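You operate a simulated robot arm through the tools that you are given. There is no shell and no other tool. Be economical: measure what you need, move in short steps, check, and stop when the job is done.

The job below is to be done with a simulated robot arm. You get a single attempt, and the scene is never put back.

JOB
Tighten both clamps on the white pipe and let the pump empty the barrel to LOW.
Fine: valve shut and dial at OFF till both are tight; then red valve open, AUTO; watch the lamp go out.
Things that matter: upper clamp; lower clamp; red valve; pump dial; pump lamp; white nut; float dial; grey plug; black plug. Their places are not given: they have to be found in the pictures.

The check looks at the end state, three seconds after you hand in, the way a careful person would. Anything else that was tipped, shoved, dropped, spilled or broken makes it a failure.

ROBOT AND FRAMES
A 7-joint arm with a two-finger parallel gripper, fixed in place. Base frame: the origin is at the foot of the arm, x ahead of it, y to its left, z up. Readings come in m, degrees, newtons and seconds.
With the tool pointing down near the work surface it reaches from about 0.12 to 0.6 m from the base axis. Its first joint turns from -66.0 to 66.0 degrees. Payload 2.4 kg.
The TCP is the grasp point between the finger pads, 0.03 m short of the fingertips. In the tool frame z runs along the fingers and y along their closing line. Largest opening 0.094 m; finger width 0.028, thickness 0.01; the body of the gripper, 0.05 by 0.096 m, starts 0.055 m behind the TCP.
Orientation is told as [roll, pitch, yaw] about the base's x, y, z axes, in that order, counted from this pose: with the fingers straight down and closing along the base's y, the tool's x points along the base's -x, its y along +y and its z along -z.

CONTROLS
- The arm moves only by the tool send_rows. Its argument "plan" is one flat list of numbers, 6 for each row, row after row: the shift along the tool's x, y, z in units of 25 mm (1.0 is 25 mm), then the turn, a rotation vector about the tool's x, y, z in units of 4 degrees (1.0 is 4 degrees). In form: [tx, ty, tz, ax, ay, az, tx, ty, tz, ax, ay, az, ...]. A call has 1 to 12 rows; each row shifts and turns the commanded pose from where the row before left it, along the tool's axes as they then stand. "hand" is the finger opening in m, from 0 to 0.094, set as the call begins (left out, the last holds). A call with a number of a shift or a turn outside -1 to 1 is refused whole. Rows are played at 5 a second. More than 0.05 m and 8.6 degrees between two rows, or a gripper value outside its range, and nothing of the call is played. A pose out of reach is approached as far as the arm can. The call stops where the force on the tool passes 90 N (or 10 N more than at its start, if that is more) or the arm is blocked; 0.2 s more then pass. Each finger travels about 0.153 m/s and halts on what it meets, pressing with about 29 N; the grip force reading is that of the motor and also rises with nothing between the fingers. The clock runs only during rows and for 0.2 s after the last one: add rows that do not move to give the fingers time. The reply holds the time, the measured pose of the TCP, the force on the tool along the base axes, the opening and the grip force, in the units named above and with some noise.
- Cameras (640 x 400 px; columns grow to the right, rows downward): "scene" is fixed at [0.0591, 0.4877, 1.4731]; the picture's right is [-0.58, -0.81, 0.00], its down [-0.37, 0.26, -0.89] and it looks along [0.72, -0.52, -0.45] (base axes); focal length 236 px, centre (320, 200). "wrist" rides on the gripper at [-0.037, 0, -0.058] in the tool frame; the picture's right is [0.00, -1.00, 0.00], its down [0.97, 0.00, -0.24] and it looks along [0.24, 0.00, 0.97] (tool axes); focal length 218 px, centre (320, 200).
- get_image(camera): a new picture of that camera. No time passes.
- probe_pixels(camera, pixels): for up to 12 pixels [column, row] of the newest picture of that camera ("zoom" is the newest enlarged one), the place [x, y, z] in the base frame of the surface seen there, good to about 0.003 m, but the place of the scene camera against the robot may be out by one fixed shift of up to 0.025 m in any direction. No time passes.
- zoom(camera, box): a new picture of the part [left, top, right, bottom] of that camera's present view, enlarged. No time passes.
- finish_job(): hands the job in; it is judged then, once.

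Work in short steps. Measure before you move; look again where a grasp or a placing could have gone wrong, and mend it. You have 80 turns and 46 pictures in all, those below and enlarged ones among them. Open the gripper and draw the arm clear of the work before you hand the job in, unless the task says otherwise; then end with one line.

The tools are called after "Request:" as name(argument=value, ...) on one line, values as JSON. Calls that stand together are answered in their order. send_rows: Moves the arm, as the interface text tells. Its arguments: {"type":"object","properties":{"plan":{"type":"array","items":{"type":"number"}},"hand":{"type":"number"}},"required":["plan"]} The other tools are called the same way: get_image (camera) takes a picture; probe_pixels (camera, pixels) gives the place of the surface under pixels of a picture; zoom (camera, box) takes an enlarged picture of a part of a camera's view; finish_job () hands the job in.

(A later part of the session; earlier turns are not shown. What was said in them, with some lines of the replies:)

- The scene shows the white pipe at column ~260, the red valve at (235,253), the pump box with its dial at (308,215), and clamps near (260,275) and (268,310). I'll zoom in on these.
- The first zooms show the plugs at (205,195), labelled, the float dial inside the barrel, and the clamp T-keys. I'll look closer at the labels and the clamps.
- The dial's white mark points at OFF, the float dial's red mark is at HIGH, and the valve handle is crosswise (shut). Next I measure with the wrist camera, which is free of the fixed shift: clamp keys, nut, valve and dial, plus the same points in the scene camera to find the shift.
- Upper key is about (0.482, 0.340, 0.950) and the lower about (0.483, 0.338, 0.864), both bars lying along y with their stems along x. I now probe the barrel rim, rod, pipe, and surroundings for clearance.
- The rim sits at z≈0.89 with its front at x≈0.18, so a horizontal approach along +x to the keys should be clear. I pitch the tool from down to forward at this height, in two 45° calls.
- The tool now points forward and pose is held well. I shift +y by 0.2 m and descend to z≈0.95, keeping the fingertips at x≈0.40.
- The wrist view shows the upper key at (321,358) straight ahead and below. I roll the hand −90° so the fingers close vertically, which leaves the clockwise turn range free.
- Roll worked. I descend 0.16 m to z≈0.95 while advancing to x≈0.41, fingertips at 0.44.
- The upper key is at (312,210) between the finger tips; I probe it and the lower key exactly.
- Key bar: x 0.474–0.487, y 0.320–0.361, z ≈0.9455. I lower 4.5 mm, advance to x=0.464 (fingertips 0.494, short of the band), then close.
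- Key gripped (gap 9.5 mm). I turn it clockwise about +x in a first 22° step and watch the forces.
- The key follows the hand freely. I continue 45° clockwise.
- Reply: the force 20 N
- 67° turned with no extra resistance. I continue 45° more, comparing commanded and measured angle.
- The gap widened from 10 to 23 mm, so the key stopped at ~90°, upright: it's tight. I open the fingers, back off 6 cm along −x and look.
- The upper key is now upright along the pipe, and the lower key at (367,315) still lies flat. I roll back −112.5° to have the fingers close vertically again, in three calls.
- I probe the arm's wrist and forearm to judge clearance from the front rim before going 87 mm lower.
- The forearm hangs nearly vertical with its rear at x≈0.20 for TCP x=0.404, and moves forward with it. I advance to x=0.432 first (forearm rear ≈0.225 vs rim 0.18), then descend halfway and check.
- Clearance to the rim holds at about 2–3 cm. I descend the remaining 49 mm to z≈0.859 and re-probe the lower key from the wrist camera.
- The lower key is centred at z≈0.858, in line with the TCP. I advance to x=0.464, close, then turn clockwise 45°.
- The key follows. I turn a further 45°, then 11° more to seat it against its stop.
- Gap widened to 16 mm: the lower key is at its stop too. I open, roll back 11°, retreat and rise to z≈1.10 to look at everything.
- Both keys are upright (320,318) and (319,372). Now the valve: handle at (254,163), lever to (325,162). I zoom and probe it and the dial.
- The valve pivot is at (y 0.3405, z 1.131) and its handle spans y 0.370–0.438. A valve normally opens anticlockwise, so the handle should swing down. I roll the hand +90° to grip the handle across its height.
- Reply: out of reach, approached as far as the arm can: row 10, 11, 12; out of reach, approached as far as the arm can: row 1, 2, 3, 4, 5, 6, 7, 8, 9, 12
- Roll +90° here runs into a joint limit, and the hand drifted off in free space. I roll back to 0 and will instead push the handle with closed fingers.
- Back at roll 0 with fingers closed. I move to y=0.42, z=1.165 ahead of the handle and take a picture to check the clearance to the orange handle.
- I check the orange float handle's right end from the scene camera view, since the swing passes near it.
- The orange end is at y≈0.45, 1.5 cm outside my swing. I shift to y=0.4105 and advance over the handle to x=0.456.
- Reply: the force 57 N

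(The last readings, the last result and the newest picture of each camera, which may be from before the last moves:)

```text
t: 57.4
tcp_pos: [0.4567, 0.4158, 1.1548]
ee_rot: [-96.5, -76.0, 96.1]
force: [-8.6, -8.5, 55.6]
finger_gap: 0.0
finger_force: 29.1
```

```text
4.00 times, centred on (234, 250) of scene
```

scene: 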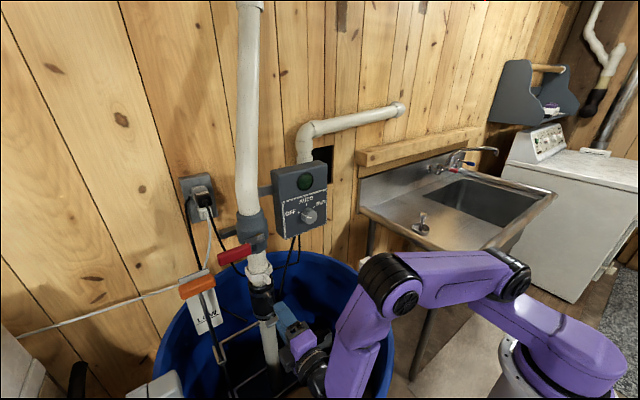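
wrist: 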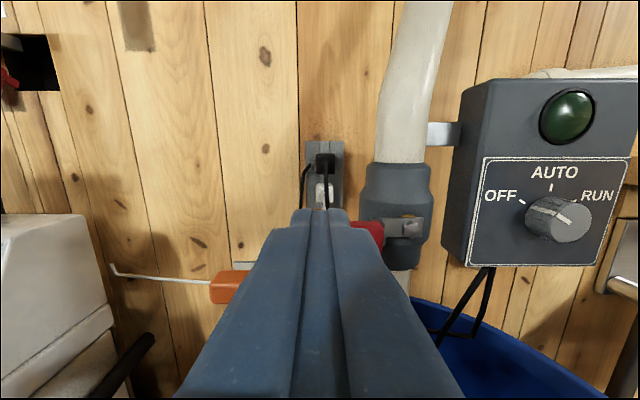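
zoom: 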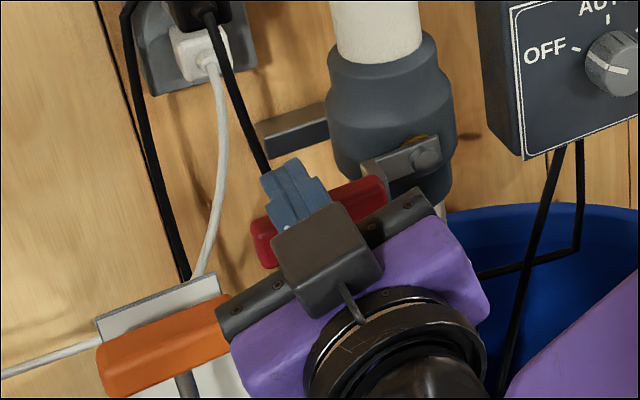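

The handle did not give under 55 N downward, so its stop is there; it must open the other way, upward. I back off and withdraw, to regrip it with the fingers vertical at roll −90° and turn clockwise.

Request:
send_rows(plan=[-0.8, 0, 0, 0, 0, 0, -0.3, 0, 0, 0, 0, 0, 0, 0, -0.9, 0, 0, 0, 0, 0, -0.9, 0, 0, 0, 0, 0, -0.9, 0, 0, 0, 0, 0, -0.9, 0, 0, -0.9375, 0, 0, 0, 0, 0, -0.9375, 0, 0, 0, 0, 0, -0.9375, 0, 0, 0, 0, 0, -0.9375, 0, 0, 0, 0, 0, -0.9375, 0, 0, 0, 0, 0, -0.9375], hand=0.0)

Request:
send_rows(plan=[0, 0, 0, 0, 0, -0.9375, 0, 0, 0, 0, 0, -0.9375, 0, 0, 0, 0, 0, -0.9375, 0, 0, 0, 0, 0, -0.9375, 0, 0, 0, 0, 0, -0.9375, 0, 0, 0, 0, 0, -0.9375, 0, 0, 0, 0, 0, -0.9375, 0, 0, 0, 0, 0, -0.9375, 0, 0, 0, 0, 0, -0.9375, 0, 0, 0, 0, 0, -0.9375, 0, 0, 0, 0, 0, -0.9375, 0, 0, 0, 0, 0, -0.9375], hand=0.055)

```text
t: 59.8
tcp_pos: [0.3671, 0.4233, 1.1658]
ee_rot: [-89.9, -52.4, 89.9]
force: [0.0, 0.4, 0.1]
finger_gap: 0.0
finger_force: 29.0
```

```text
t: 62.4
tcp_pos: [0.3665, 0.4243, 1.1663]
ee_rot: [-90.0, -7.4, 90.0]
force: [-0.1, 0.6, 0.7]
finger_gap: 0.055
finger_force: 0.1
```

I complete the roll and line up at y=0.4055, z=1.131, then verify.

Request:
send_rows(plan=[0, 0, 0, 0, 0, -0.925, 0, 0, 0, 0, 0, -0.925, 0.375, 0.71, 0, 0, 0, 0, 0.375, 0.71, 0, 0, 0, 0])

Request:
get_image(camera="wrist")

Request:
probe_pixels(camera="wrist", pixels=[[320, 180], [300, 180], [310, 180], [330, 180], [340, 180], [320, 140], [320, 220], [320, 240]])

```text
t: 63.4
tcp_pos: [0.3674, 0.4056, 1.1323]
ee_rot: [-90.0, -0.1, 90.0]
force: [0.7, -0.6, -0.3]
finger_gap: 0.055
finger_force: 0.0
```

```text
14 pictures are left
```

wrist: 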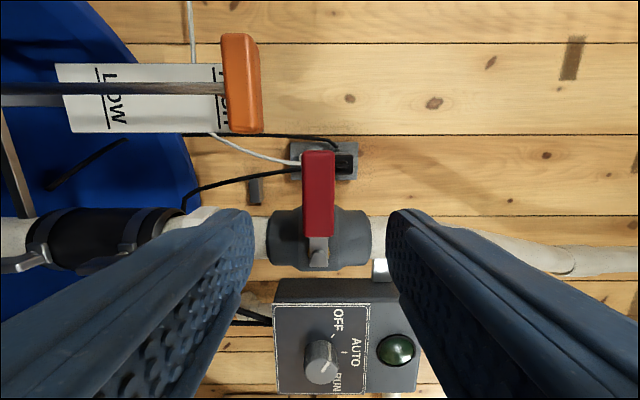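

```text
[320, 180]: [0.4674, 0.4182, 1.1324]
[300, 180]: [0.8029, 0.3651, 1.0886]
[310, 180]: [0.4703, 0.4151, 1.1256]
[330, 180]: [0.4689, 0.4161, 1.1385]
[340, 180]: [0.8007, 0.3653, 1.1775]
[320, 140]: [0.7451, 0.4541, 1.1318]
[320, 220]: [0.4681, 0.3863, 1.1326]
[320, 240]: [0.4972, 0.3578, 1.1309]
```

The handle sits centred between the fingers at (318,190). I advance 9.2 cm, close on it, and try 15° clockwise (upward).

Request:
send_rows(plan=[0, 0, 0.925, 0, 0, 0, 0, 0, 0.925, 0, 0, 0, 0, 0, 0.925, 0, 0, 0, 0, 0, 0.925, 0, 0, 0])

Request:
send_rows(plan=[0, 0, 0, 0, 0, 0, 0, 0, 0, 0, 0, 0, 0, 0, 0, 0, 0, 0], hand=0.0)

Request:
send_rows(plan=[0.0056, -0.17, 0, 0, 0, 0.9375, 0.0056, -0.17, 0, 0, 0, 0.9375, 0.0056, -0.17, 0, 0, 0, 0.9375, 0.0056, -0.17, 0, 0, 0, 0.9375])

Request:
get_image(camera="wrist")

```text
t: 64.4
tcp_pos: [0.4598, 0.405, 1.1303]
ee_rot: [-89.9, -0.1, 89.9]
force: [-0.2, 0.1, -1.5]
finger_gap: 0.0549
finger_force: 0.0
```

```text
t: 65.2
tcp_pos: [0.4609, 0.4048, 1.1317]
ee_rot: [-90.1, 0.0, 89.8]
force: [5.8, 2.6, -2.7]
finger_gap: 0.0245
finger_force: 44.8
```

```text
t: 66.2
tcp_pos: [0.4607, 0.4036, 1.1466]
ee_rot: [-89.9, -15.3, 89.9]
force: [15.6, 4.5, -5.7]
finger_gap: 0.0247
finger_force: 44.3
```

```text
13 pictures are left
```

wrist: 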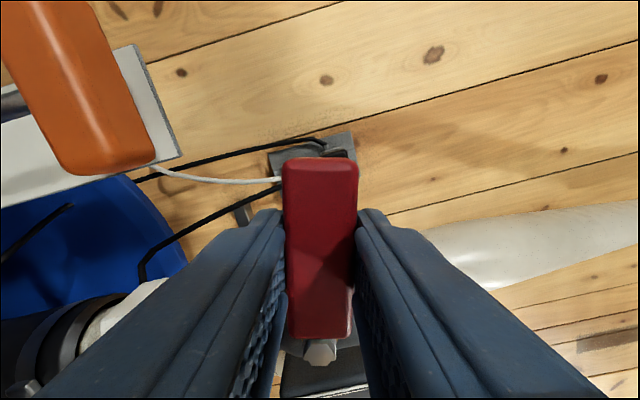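

The handle turns upward easily. I carry on for the remaining 75° in two calls.

Request:
send_rows(plan=[0.0056, -0.17, 0, 0, 0, 0.9375, 0.0056, -0.17, 0, 0, 0, 0.9375, 0.0056, -0.17, 0, 0, 0, 0.9375, 0.0056, -0.17, 0, 0, 0, 0.9375, 0.0056, -0.17, 0, 0, 0, 0.9375, 0.0056, -0.17, 0, 0, 0, 0.9375, 0.0056, -0.17, 0, 0, 0, 0.9375, 0.0056, -0.17, 0, 0, 0, 0.9375, 0.0056, -0.17, 0, 0, 0, 0.9375, 0.0056, -0.17, 0, 0, 0, 0.9375])

Request:
send_rows(plan=[0.0056, -0.17, 0, 0, 0, 0.9375, 0.0056, -0.17, 0, 0, 0, 0.9375, 0.0056, -0.17, 0, 0, 0, 0.9375, 0.0056, -0.17, 0, 0, 0, 0.9375, 0.0056, -0.17, 0, 0, 0, 0.9375, 0.0056, -0.17, 0, 0, 0, 0.9375, 0.0056, -0.17, 0, 0, 0, 0.9375, 0.0056, -0.17, 0, 0, 0, 0.9375, 0.0056, -0.17, 0, 0, 0, 0.9375, 0.0056, -0.17, 0, 0, 0, 0.9375])

Request:
zoom(camera="scene", box=[150, 150, 342, 270])

```text
t: 68.4
tcp_pos: [0.4601, 0.3794, 1.1818]
ee_rot: [-90.0, -52.7, 89.8]
force: [11.1, 0.1, -6.6]
finger_gap: 0.0243
finger_force: 45.5
```

```text
t: 70.6
tcp_pos: [0.4598, 0.34, 1.1947]
ee_rot: [45.2, -89.9, -45.2]
force: [10.4, -5.9, -13.9]
finger_gap: 0.0244
finger_force: 44.9
```

```text
3.33 times, centred on (246, 210) of scene
```

zoom: 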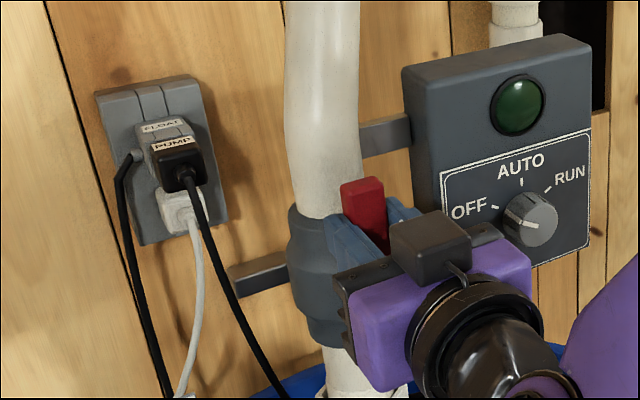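

The handle is upright at (363,210 zoom). I nudge one more 3° step to confirm the end, then release and back out 9 cm.

Request:
send_rows(plan=[0.0056, -0.17, 0, 0, 0, 0.9375, 0, 0, 0, 0, 0, 0])

Request:
send_rows(plan=[0, 0, 0, 0, 0, 0, 0, 0, 0, 0, 0, 0, 0, 0, -0.9, 0, 0, 0, 0, 0, -0.9, 0, 0, 0, 0, 0, -0.9, 0, 0, 0, 0, 0, -0.9, 0, 0, 0], hand=0.06)

```text
t: 71.2
tcp_pos: [0.4598, 0.3386, 1.1946]
ee_rot: [89.7, -86.2, -89.5]
force: [28.5, 15.2, -11.1]
finger_gap: 0.0258
finger_force: 45.3
```

```text
t: 72.6
tcp_pos: [0.3695, 0.3353, 1.1964]
ee_rot: [90.3, -86.0, -90.3]
force: [-0.7, 1.1, -0.5]
finger_gap: 0.0601
finger_force: 0.0
```

The valve is at its open stop. I move to the dial at about (y 0.195, z 1.131) and roll to −30° so that the +60° turn is centred.

Request:
send_rows(plan=[0.43, -0.96, 0, 0, 0, 0, 0.43, -0.96, 0, 0, 0, 0, 0.43, -0.96, 0, 0, 0, 0, 0.43, -0.96, 0, 0, 0, 0, 0.43, -0.96, 0, 0, 0, 0, 0.43, -0.96, 0, 0, 0, 0])

Request:
send_rows(plan=[0, 0, 0, 0, 0, -0.9375, 0, 0, 0, 0, 0, -0.9375, 0, 0, 0, 0, 0, -0.9375, 0, 0, 0, 0, 0, -0.9375, 0, 0, 0, 0, 0, -0.9375, 0, 0, 0, 0, 0, -0.9375, 0, 0, 0, 0, 0, -0.9375, 0, 0, 0, 0, 0, -0.9375, 0, 0, 0, 0, 0, -0.9375])

Request:
get_image(camera="wrist")

```text
t: 74.0
tcp_pos: [0.3701, 0.1971, 1.1204]
ee_rot: [89.8, -86.1, -89.9]
force: [-0.3, -0.5, 0.6]
finger_gap: 0.0598
finger_force: 0.2
```

```text
t: 76.0
tcp_pos: [0.3695, 0.1981, 1.1212]
ee_rot: [-89.9, -59.9, 90.0]
force: [-0.6, 0.0, -0.5]
finger_gap: 0.0599
finger_force: 0.0
```

```text
11 pictures are left
```

wrist: 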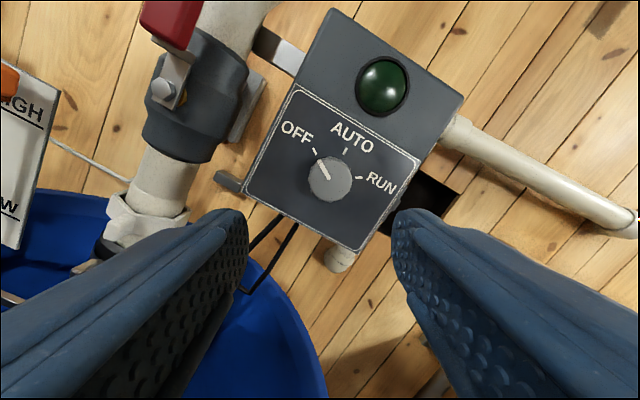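

The knob is centred at (330,181). I probe its centre and rim.

Request:
probe_pixels(camera="wrist", pixels=[[330, 181], [312, 181], [348, 181], [330, 163], [330, 198], [329, 176], [300, 190], [345, 150], [316, 152], [356, 178]])

Request:
zoom(camera="wrist", box=[266, 130, 394, 230])

```text
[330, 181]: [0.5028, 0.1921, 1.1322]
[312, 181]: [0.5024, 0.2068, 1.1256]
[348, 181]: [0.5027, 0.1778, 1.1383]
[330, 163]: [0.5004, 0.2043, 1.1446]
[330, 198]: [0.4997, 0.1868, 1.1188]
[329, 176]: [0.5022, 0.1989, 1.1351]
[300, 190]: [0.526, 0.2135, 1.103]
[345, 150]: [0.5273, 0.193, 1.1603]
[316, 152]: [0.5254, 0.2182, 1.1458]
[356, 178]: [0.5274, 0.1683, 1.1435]
```

```text
4.00 times, centred on (330, 180) of wrist
```

zoom: 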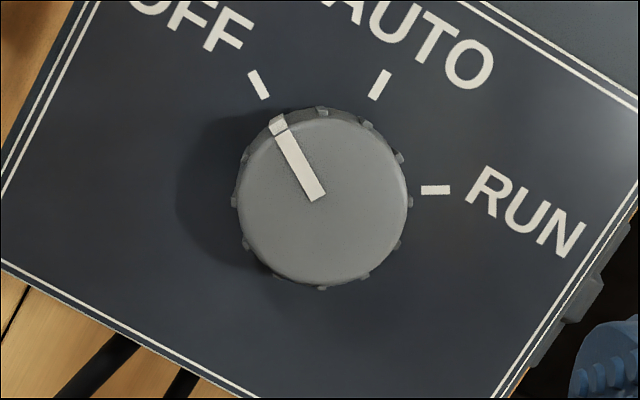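

Centre (y 0.1933, z 1.1317), and the OFF→AUTO angle is 60°. I align, advance to x=0.491 and close on the knob.

Request:
send_rows(plan=[-0.268, -0.376, 0, 0, 0, 0, 0, 0, 0.97, 0, 0, 0, 0, 0, 0.97, 0, 0, 0, 0, 0, 0.97, 0, 0, 0, 0, 0, 0.97, 0, 0, 0, 0, 0, 0.97, 0, 0, 0])

Request:
send_rows(plan=[0, 0, 0, 0, 0, 0, 0, 0, 0, 0, 0, 0, 0, 0, 0, 0, 0, 0], hand=0.0)

```text
t: 77.4
tcp_pos: [0.4898, 0.1908, 1.1312]
ee_rot: [-90.0, -60.1, 89.9]
force: [-0.3, 0.4, -0.8]
finger_gap: 0.06
finger_force: 0.1
```

```text
t: 78.2
tcp_pos: [0.49, 0.1916, 1.1313]
ee_rot: [-89.9, -60.0, 89.9]
force: [12.2, 7.9, -5.5]
finger_gap: 0.0388
finger_force: 45.2
```

Gripped at 38.8 mm. I turn clockwise 60° (45° + 15°).

Request:
send_rows(plan=[0, 0, 0, 0, 0, 0.9375, 0, 0, 0, 0, 0, 0.9375, 0, 0, 0, 0, 0, 0.9375, 0, 0, 0, 0, 0, 0.9375, 0, 0, 0, 0, 0, 0.9375, 0, 0, 0, 0, 0, 0.9375, 0, 0, 0, 0, 0, 0.9375, 0, 0, 0, 0, 0, 0.9375, 0, 0, 0, 0, 0, 0.9375, 0, 0, 0, 0, 0, 0.9375, 0, 0, 0, 0, 0, 0.9375, 0, 0, 0, 0, 0, 0.9375])

Request:
send_rows(plan=[0, 0, 0, 0, 0, 0.9375, 0, 0, 0, 0, 0, 0.9375, 0, 0, 0, 0, 0, 0.9375, 0, 0, 0, 0, 0, 0.9375])

Request:
send_rows(plan=[0, 0, 0, 0, 0, 0, 0, 0, 0, 0, 0, 0, 0, 0, -0.9, 0, 0, 0, 0, 0, -0.9, 0, 0, 0, 0, 0, -0.9, 0, 0, 0, 0, 0, -0.9, 0, 0, 0, 0, 0, -0.9, 0, 0, 0], hand=0.06)

Request:
get_image(camera="wrist")

```text
t: 80.8
tcp_pos: [0.4894, 0.1937, 1.1318]
ee_rot: [89.8, -74.9, -89.8]
force: [-11.3, 3.1, -11.7]
finger_gap: 0.0386
finger_force: 44.6
```

```text
t: 81.8
tcp_pos: [0.4952, 0.1937, 1.1351]
ee_rot: [86.1, -62.0, -88.9]
force: [-23.6, -14.4, 1.4]
finger_gap: 0.039
finger_force: 44.9
out of reach, approached as far as the arm can: row 3, 4
stopped in row 4: the force on the tool passed its limit (the readings are from after the stop); the commanded pose is now the measured one
```

```text
t: 83.4
tcp_pos: [0.3858, 0.2071, 1.1494]
ee_rot: [85.6, -62.2, -88.4]
force: [-0.2, 0.0, 0.1]
finger_gap: 0.0601
finger_force: 0.1
out of reach, approached as far as the arm can: row 4, 6, 7
```

```text
9 pictures are left
```

wrist: 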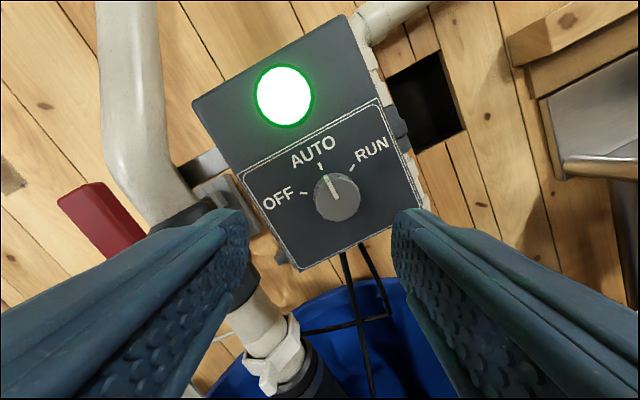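

The dial points at AUTO and the lamp is lit. I roll back toward neutral, back away a little, wait, and look at the scene.

Request:
send_rows(plan=[0, 0, -0.5, 0, 0, -0.9, 0, 0, -0.5, 0, 0, -0.9, 0, 0, 0, 0, 0, -0.9, 0, 0, 0, 0, 0, -0.9, 0, 0, 0, 0, 0, -0.9, 0, 0, 0, 0, 0, -0.9, 0, 0, 0, 0, 0, -0.9, 0, 0, 0, 0, 0, 0, 0, 0, 0, 0, 0, 0, 0, 0, 0, 0, 0, 0, 0, 0, 0, 0, 0, 0, 0, 0, 0, 0, 0, 0])

Request:
get_image(camera="scene")

```text
t: 86.0
tcp_pos: [0.3604, 0.2086, 1.1501]
ee_rot: [54.8, -86.6, -57.0]
force: [0.3, 0.3, -0.2]
finger_gap: 0.0598
finger_force: 0.2
```

```text
8 pictures are left
```

scene: 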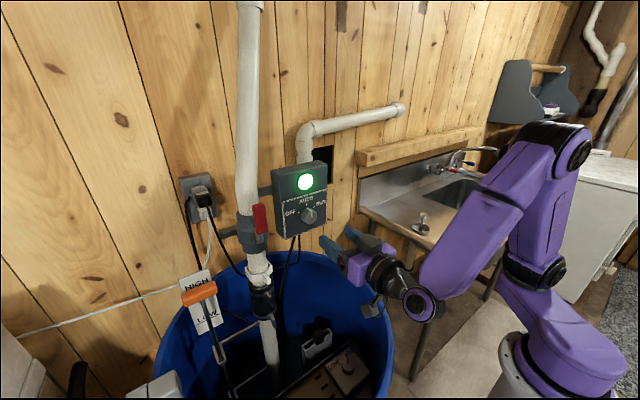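

The orange marker has already dropped below HIGH, so the pump is working and nothing leaks. I keep waiting with still rows.

Request:
send_rows(plan=[0, 0, 0, 0, 0, 0, 0, 0, 0, 0, 0, 0, 0, 0, 0, 0, 0, 0, 0, 0, 0, 0, 0, 0, 0, 0, 0, 0, 0, 0, 0, 0, 0, 0, 0, 0, 0, 0, 0, 0, 0, 0, 0, 0, 0, 0, 0, 0, 0, 0, 0, 0, 0, 0, 0, 0, 0, 0, 0, 0, 0, 0, 0, 0, 0, 0, 0, 0, 0, 0, 0, 0])

Request:
send_rows(plan=[0, 0, 0, 0, 0, 0, 0, 0, 0, 0, 0, 0, 0, 0, 0, 0, 0, 0, 0, 0, 0, 0, 0, 0, 0, 0, 0, 0, 0, 0, 0, 0, 0, 0, 0, 0, 0, 0, 0, 0, 0, 0, 0, 0, 0, 0, 0, 0, 0, 0, 0, 0, 0, 0, 0, 0, 0, 0, 0, 0, 0, 0, 0, 0, 0, 0, 0, 0, 0, 0, 0, 0])

Request:
zoom(camera="scene", box=[150, 150, 406, 350])

```text
t: 88.6
tcp_pos: [0.3598, 0.2094, 1.1494]
ee_rot: [54.8, -86.6, -57.1]
force: [0.2, 0.4, -0.2]
finger_gap: 0.06
finger_force: 0.1
```

```text
t: 91.2
tcp_pos: [0.3617, 0.2085, 1.1494]
ee_rot: [54.7, -86.7, -57.0]
force: [0.3, 0.4, 0.0]
finger_gap: 0.0601
finger_force: 0.1
```

```text
2.00 times, centred on (278, 250) of scene
```

zoom: 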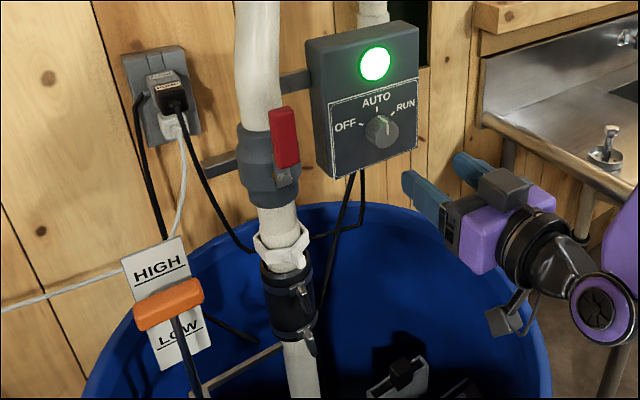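

The marker is about halfway down and the lamp still on. I wait ~10 s more.

Request:
send_rows(plan=[0, 0, 0, 0, 0, 0, 0, 0, 0, 0, 0, 0, 0, 0, 0, 0, 0, 0, 0, 0, 0, 0, 0, 0, 0, 0, 0, 0, 0, 0, 0, 0, 0, 0, 0, 0, 0, 0, 0, 0, 0, 0, 0, 0, 0, 0, 0, 0, 0, 0, 0, 0, 0, 0, 0, 0, 0, 0, 0, 0, 0, 0, 0, 0, 0, 0, 0, 0, 0, 0, 0, 0])

Request:
send_rows(plan=[0, 0, 0, 0, 0, 0, 0, 0, 0, 0, 0, 0, 0, 0, 0, 0, 0, 0, 0, 0, 0, 0, 0, 0, 0, 0, 0, 0, 0, 0, 0, 0, 0, 0, 0, 0, 0, 0, 0, 0, 0, 0, 0, 0, 0, 0, 0, 0, 0, 0, 0, 0, 0, 0, 0, 0, 0, 0, 0, 0, 0, 0, 0, 0, 0, 0, 0, 0, 0, 0, 0, 0])

Request:
send_rows(plan=[0, 0, 0, 0, 0, 0, 0, 0, 0, 0, 0, 0, 0, 0, 0, 0, 0, 0, 0, 0, 0, 0, 0, 0, 0, 0, 0, 0, 0, 0, 0, 0, 0, 0, 0, 0, 0, 0, 0, 0, 0, 0, 0, 0, 0, 0, 0, 0, 0, 0, 0, 0, 0, 0, 0, 0, 0, 0, 0, 0, 0, 0, 0, 0, 0, 0, 0, 0, 0, 0, 0, 0])

Request:
zoom(camera="scene", box=[150, 150, 406, 350])

```text
t: 93.8
tcp_pos: [0.3607, 0.2075, 1.1486]
ee_rot: [54.8, -86.6, -57.0]
force: [0.0, -0.1, 0.1]
finger_gap: 0.0599
finger_force: 0.1
```

```text
t: 96.4
tcp_pos: [0.3612, 0.209, 1.1489]
ee_rot: [54.8, -86.6, -57.0]
force: [0.0, 0.7, -0.6]
finger_gap: 0.0596
finger_force: 0.0
```

```text
t: 99.0
tcp_pos: [0.3624, 0.2094, 1.1503]
ee_rot: [54.7, -86.7, -57.1]
force: [0.0, 0.4, 0.0]
finger_gap: 0.0598
finger_force: 0.1
```

```text
2.00 times, centred on (278, 250) of scene
```

zoom: 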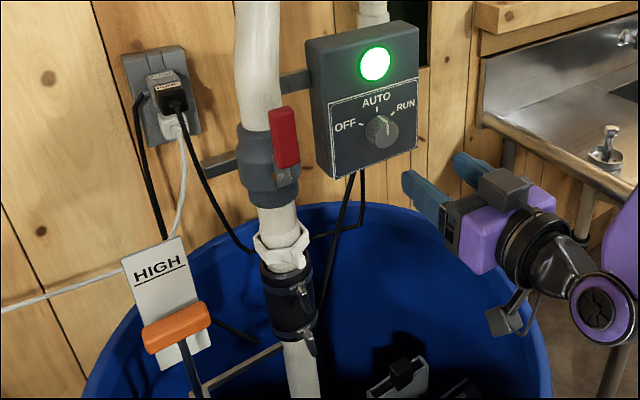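

The marker is close to the LOW line and the lamp still lit; I wait ~8 s more.

Request:
send_rows(plan=[0, 0, 0, 0, 0, 0, 0, 0, 0, 0, 0, 0, 0, 0, 0, 0, 0, 0, 0, 0, 0, 0, 0, 0, 0, 0, 0, 0, 0, 0, 0, 0, 0, 0, 0, 0, 0, 0, 0, 0, 0, 0, 0, 0, 0, 0, 0, 0, 0, 0, 0, 0, 0, 0, 0, 0, 0, 0, 0, 0, 0, 0, 0, 0, 0, 0, 0, 0, 0, 0, 0, 0])

Request:
send_rows(plan=[0, 0, 0, 0, 0, 0, 0, 0, 0, 0, 0, 0, 0, 0, 0, 0, 0, 0, 0, 0, 0, 0, 0, 0, 0, 0, 0, 0, 0, 0, 0, 0, 0, 0, 0, 0, 0, 0, 0, 0, 0, 0, 0, 0, 0, 0, 0, 0, 0, 0, 0, 0, 0, 0, 0, 0, 0, 0, 0, 0, 0, 0, 0, 0, 0, 0, 0, 0, 0, 0, 0, 0])

Request:
send_rows(plan=[0, 0, 0, 0, 0, 0, 0, 0, 0, 0, 0, 0, 0, 0, 0, 0, 0, 0, 0, 0, 0, 0, 0, 0, 0, 0, 0, 0, 0, 0, 0, 0, 0, 0, 0, 0, 0, 0, 0, 0, 0, 0, 0, 0, 0, 0, 0, 0, 0, 0, 0, 0, 0, 0, 0, 0, 0, 0, 0, 0, 0, 0, 0, 0, 0, 0, 0, 0, 0, 0, 0, 0])

Request:
zoom(camera="scene", box=[150, 150, 406, 350])

```text
t: 101.6
tcp_pos: [0.3609, 0.2083, 1.1497]
ee_rot: [54.8, -86.8, -56.9]
force: [-0.8, 0.3, 0.8]
finger_gap: 0.06
finger_force: 0.0
```

```text
t: 104.2
tcp_pos: [0.3615, 0.2082, 1.1496]
ee_rot: [54.6, -86.7, -57.0]
force: [-0.1, -0.3, -0.7]
finger_gap: 0.06
finger_force: 0.0
```

```text
t: 106.8
tcp_pos: [0.3618, 0.2085, 1.1497]
ee_rot: [54.8, -86.8, -57.0]
force: [-0.6, -0.8, -0.1]
finger_gap: 0.06
finger_force: 0.1
```

```text
2.00 times, centred on (278, 250) of scene
```

zoom: 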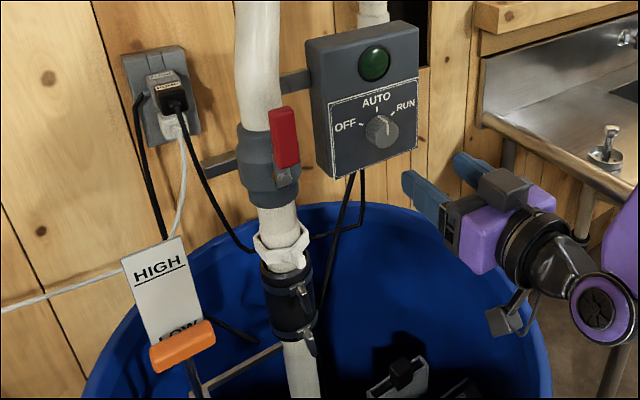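

The lamp is out and the marker sits at the LOW line. I draw the arm back and up, then take a last look.

Request:
send_rows(plan=[-0.5, 0, -0.5, 0, 0, 0, -1, 0, -0.5, 0, 0, 0, -1, 0, -0.5, 0, 0, 0, -1, 0, 0, 0, 0, 0, -1, 0, 0, 0, 0, 0], hand=0.09)

Request:
get_image(camera="wrist")

Request:
get_image(camera="scene")

```text
t: 108.0
tcp_pos: [0.3259, 0.2037, 1.2636]
ee_rot: [54.6, -86.6, -56.8]
force: [-0.2, -0.1, -1.0]
finger_gap: 0.09
finger_force: 0.1
```

```text
4 pictures are left
```

wrist: 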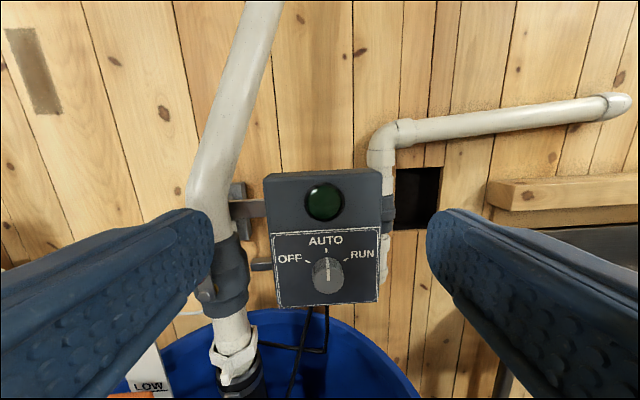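

```text
3 pictures are left
```

scene: 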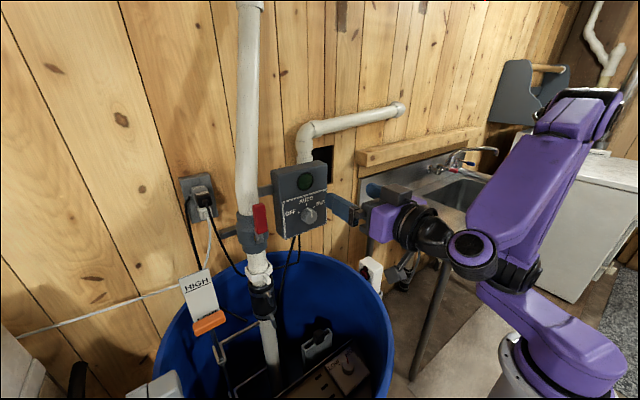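

Dial on AUTO, lamp out, valve handle upright, both keys upright, marker at LOW, and nothing else disturbed. I hand in.

Request:
finish_job()

```text
The job is handed in.
```

Both clamps are tight, the red valve is open, and the dial is on AUTO; the pump ran the barrel down to LOW, the lamp went out, and I handed the job in.
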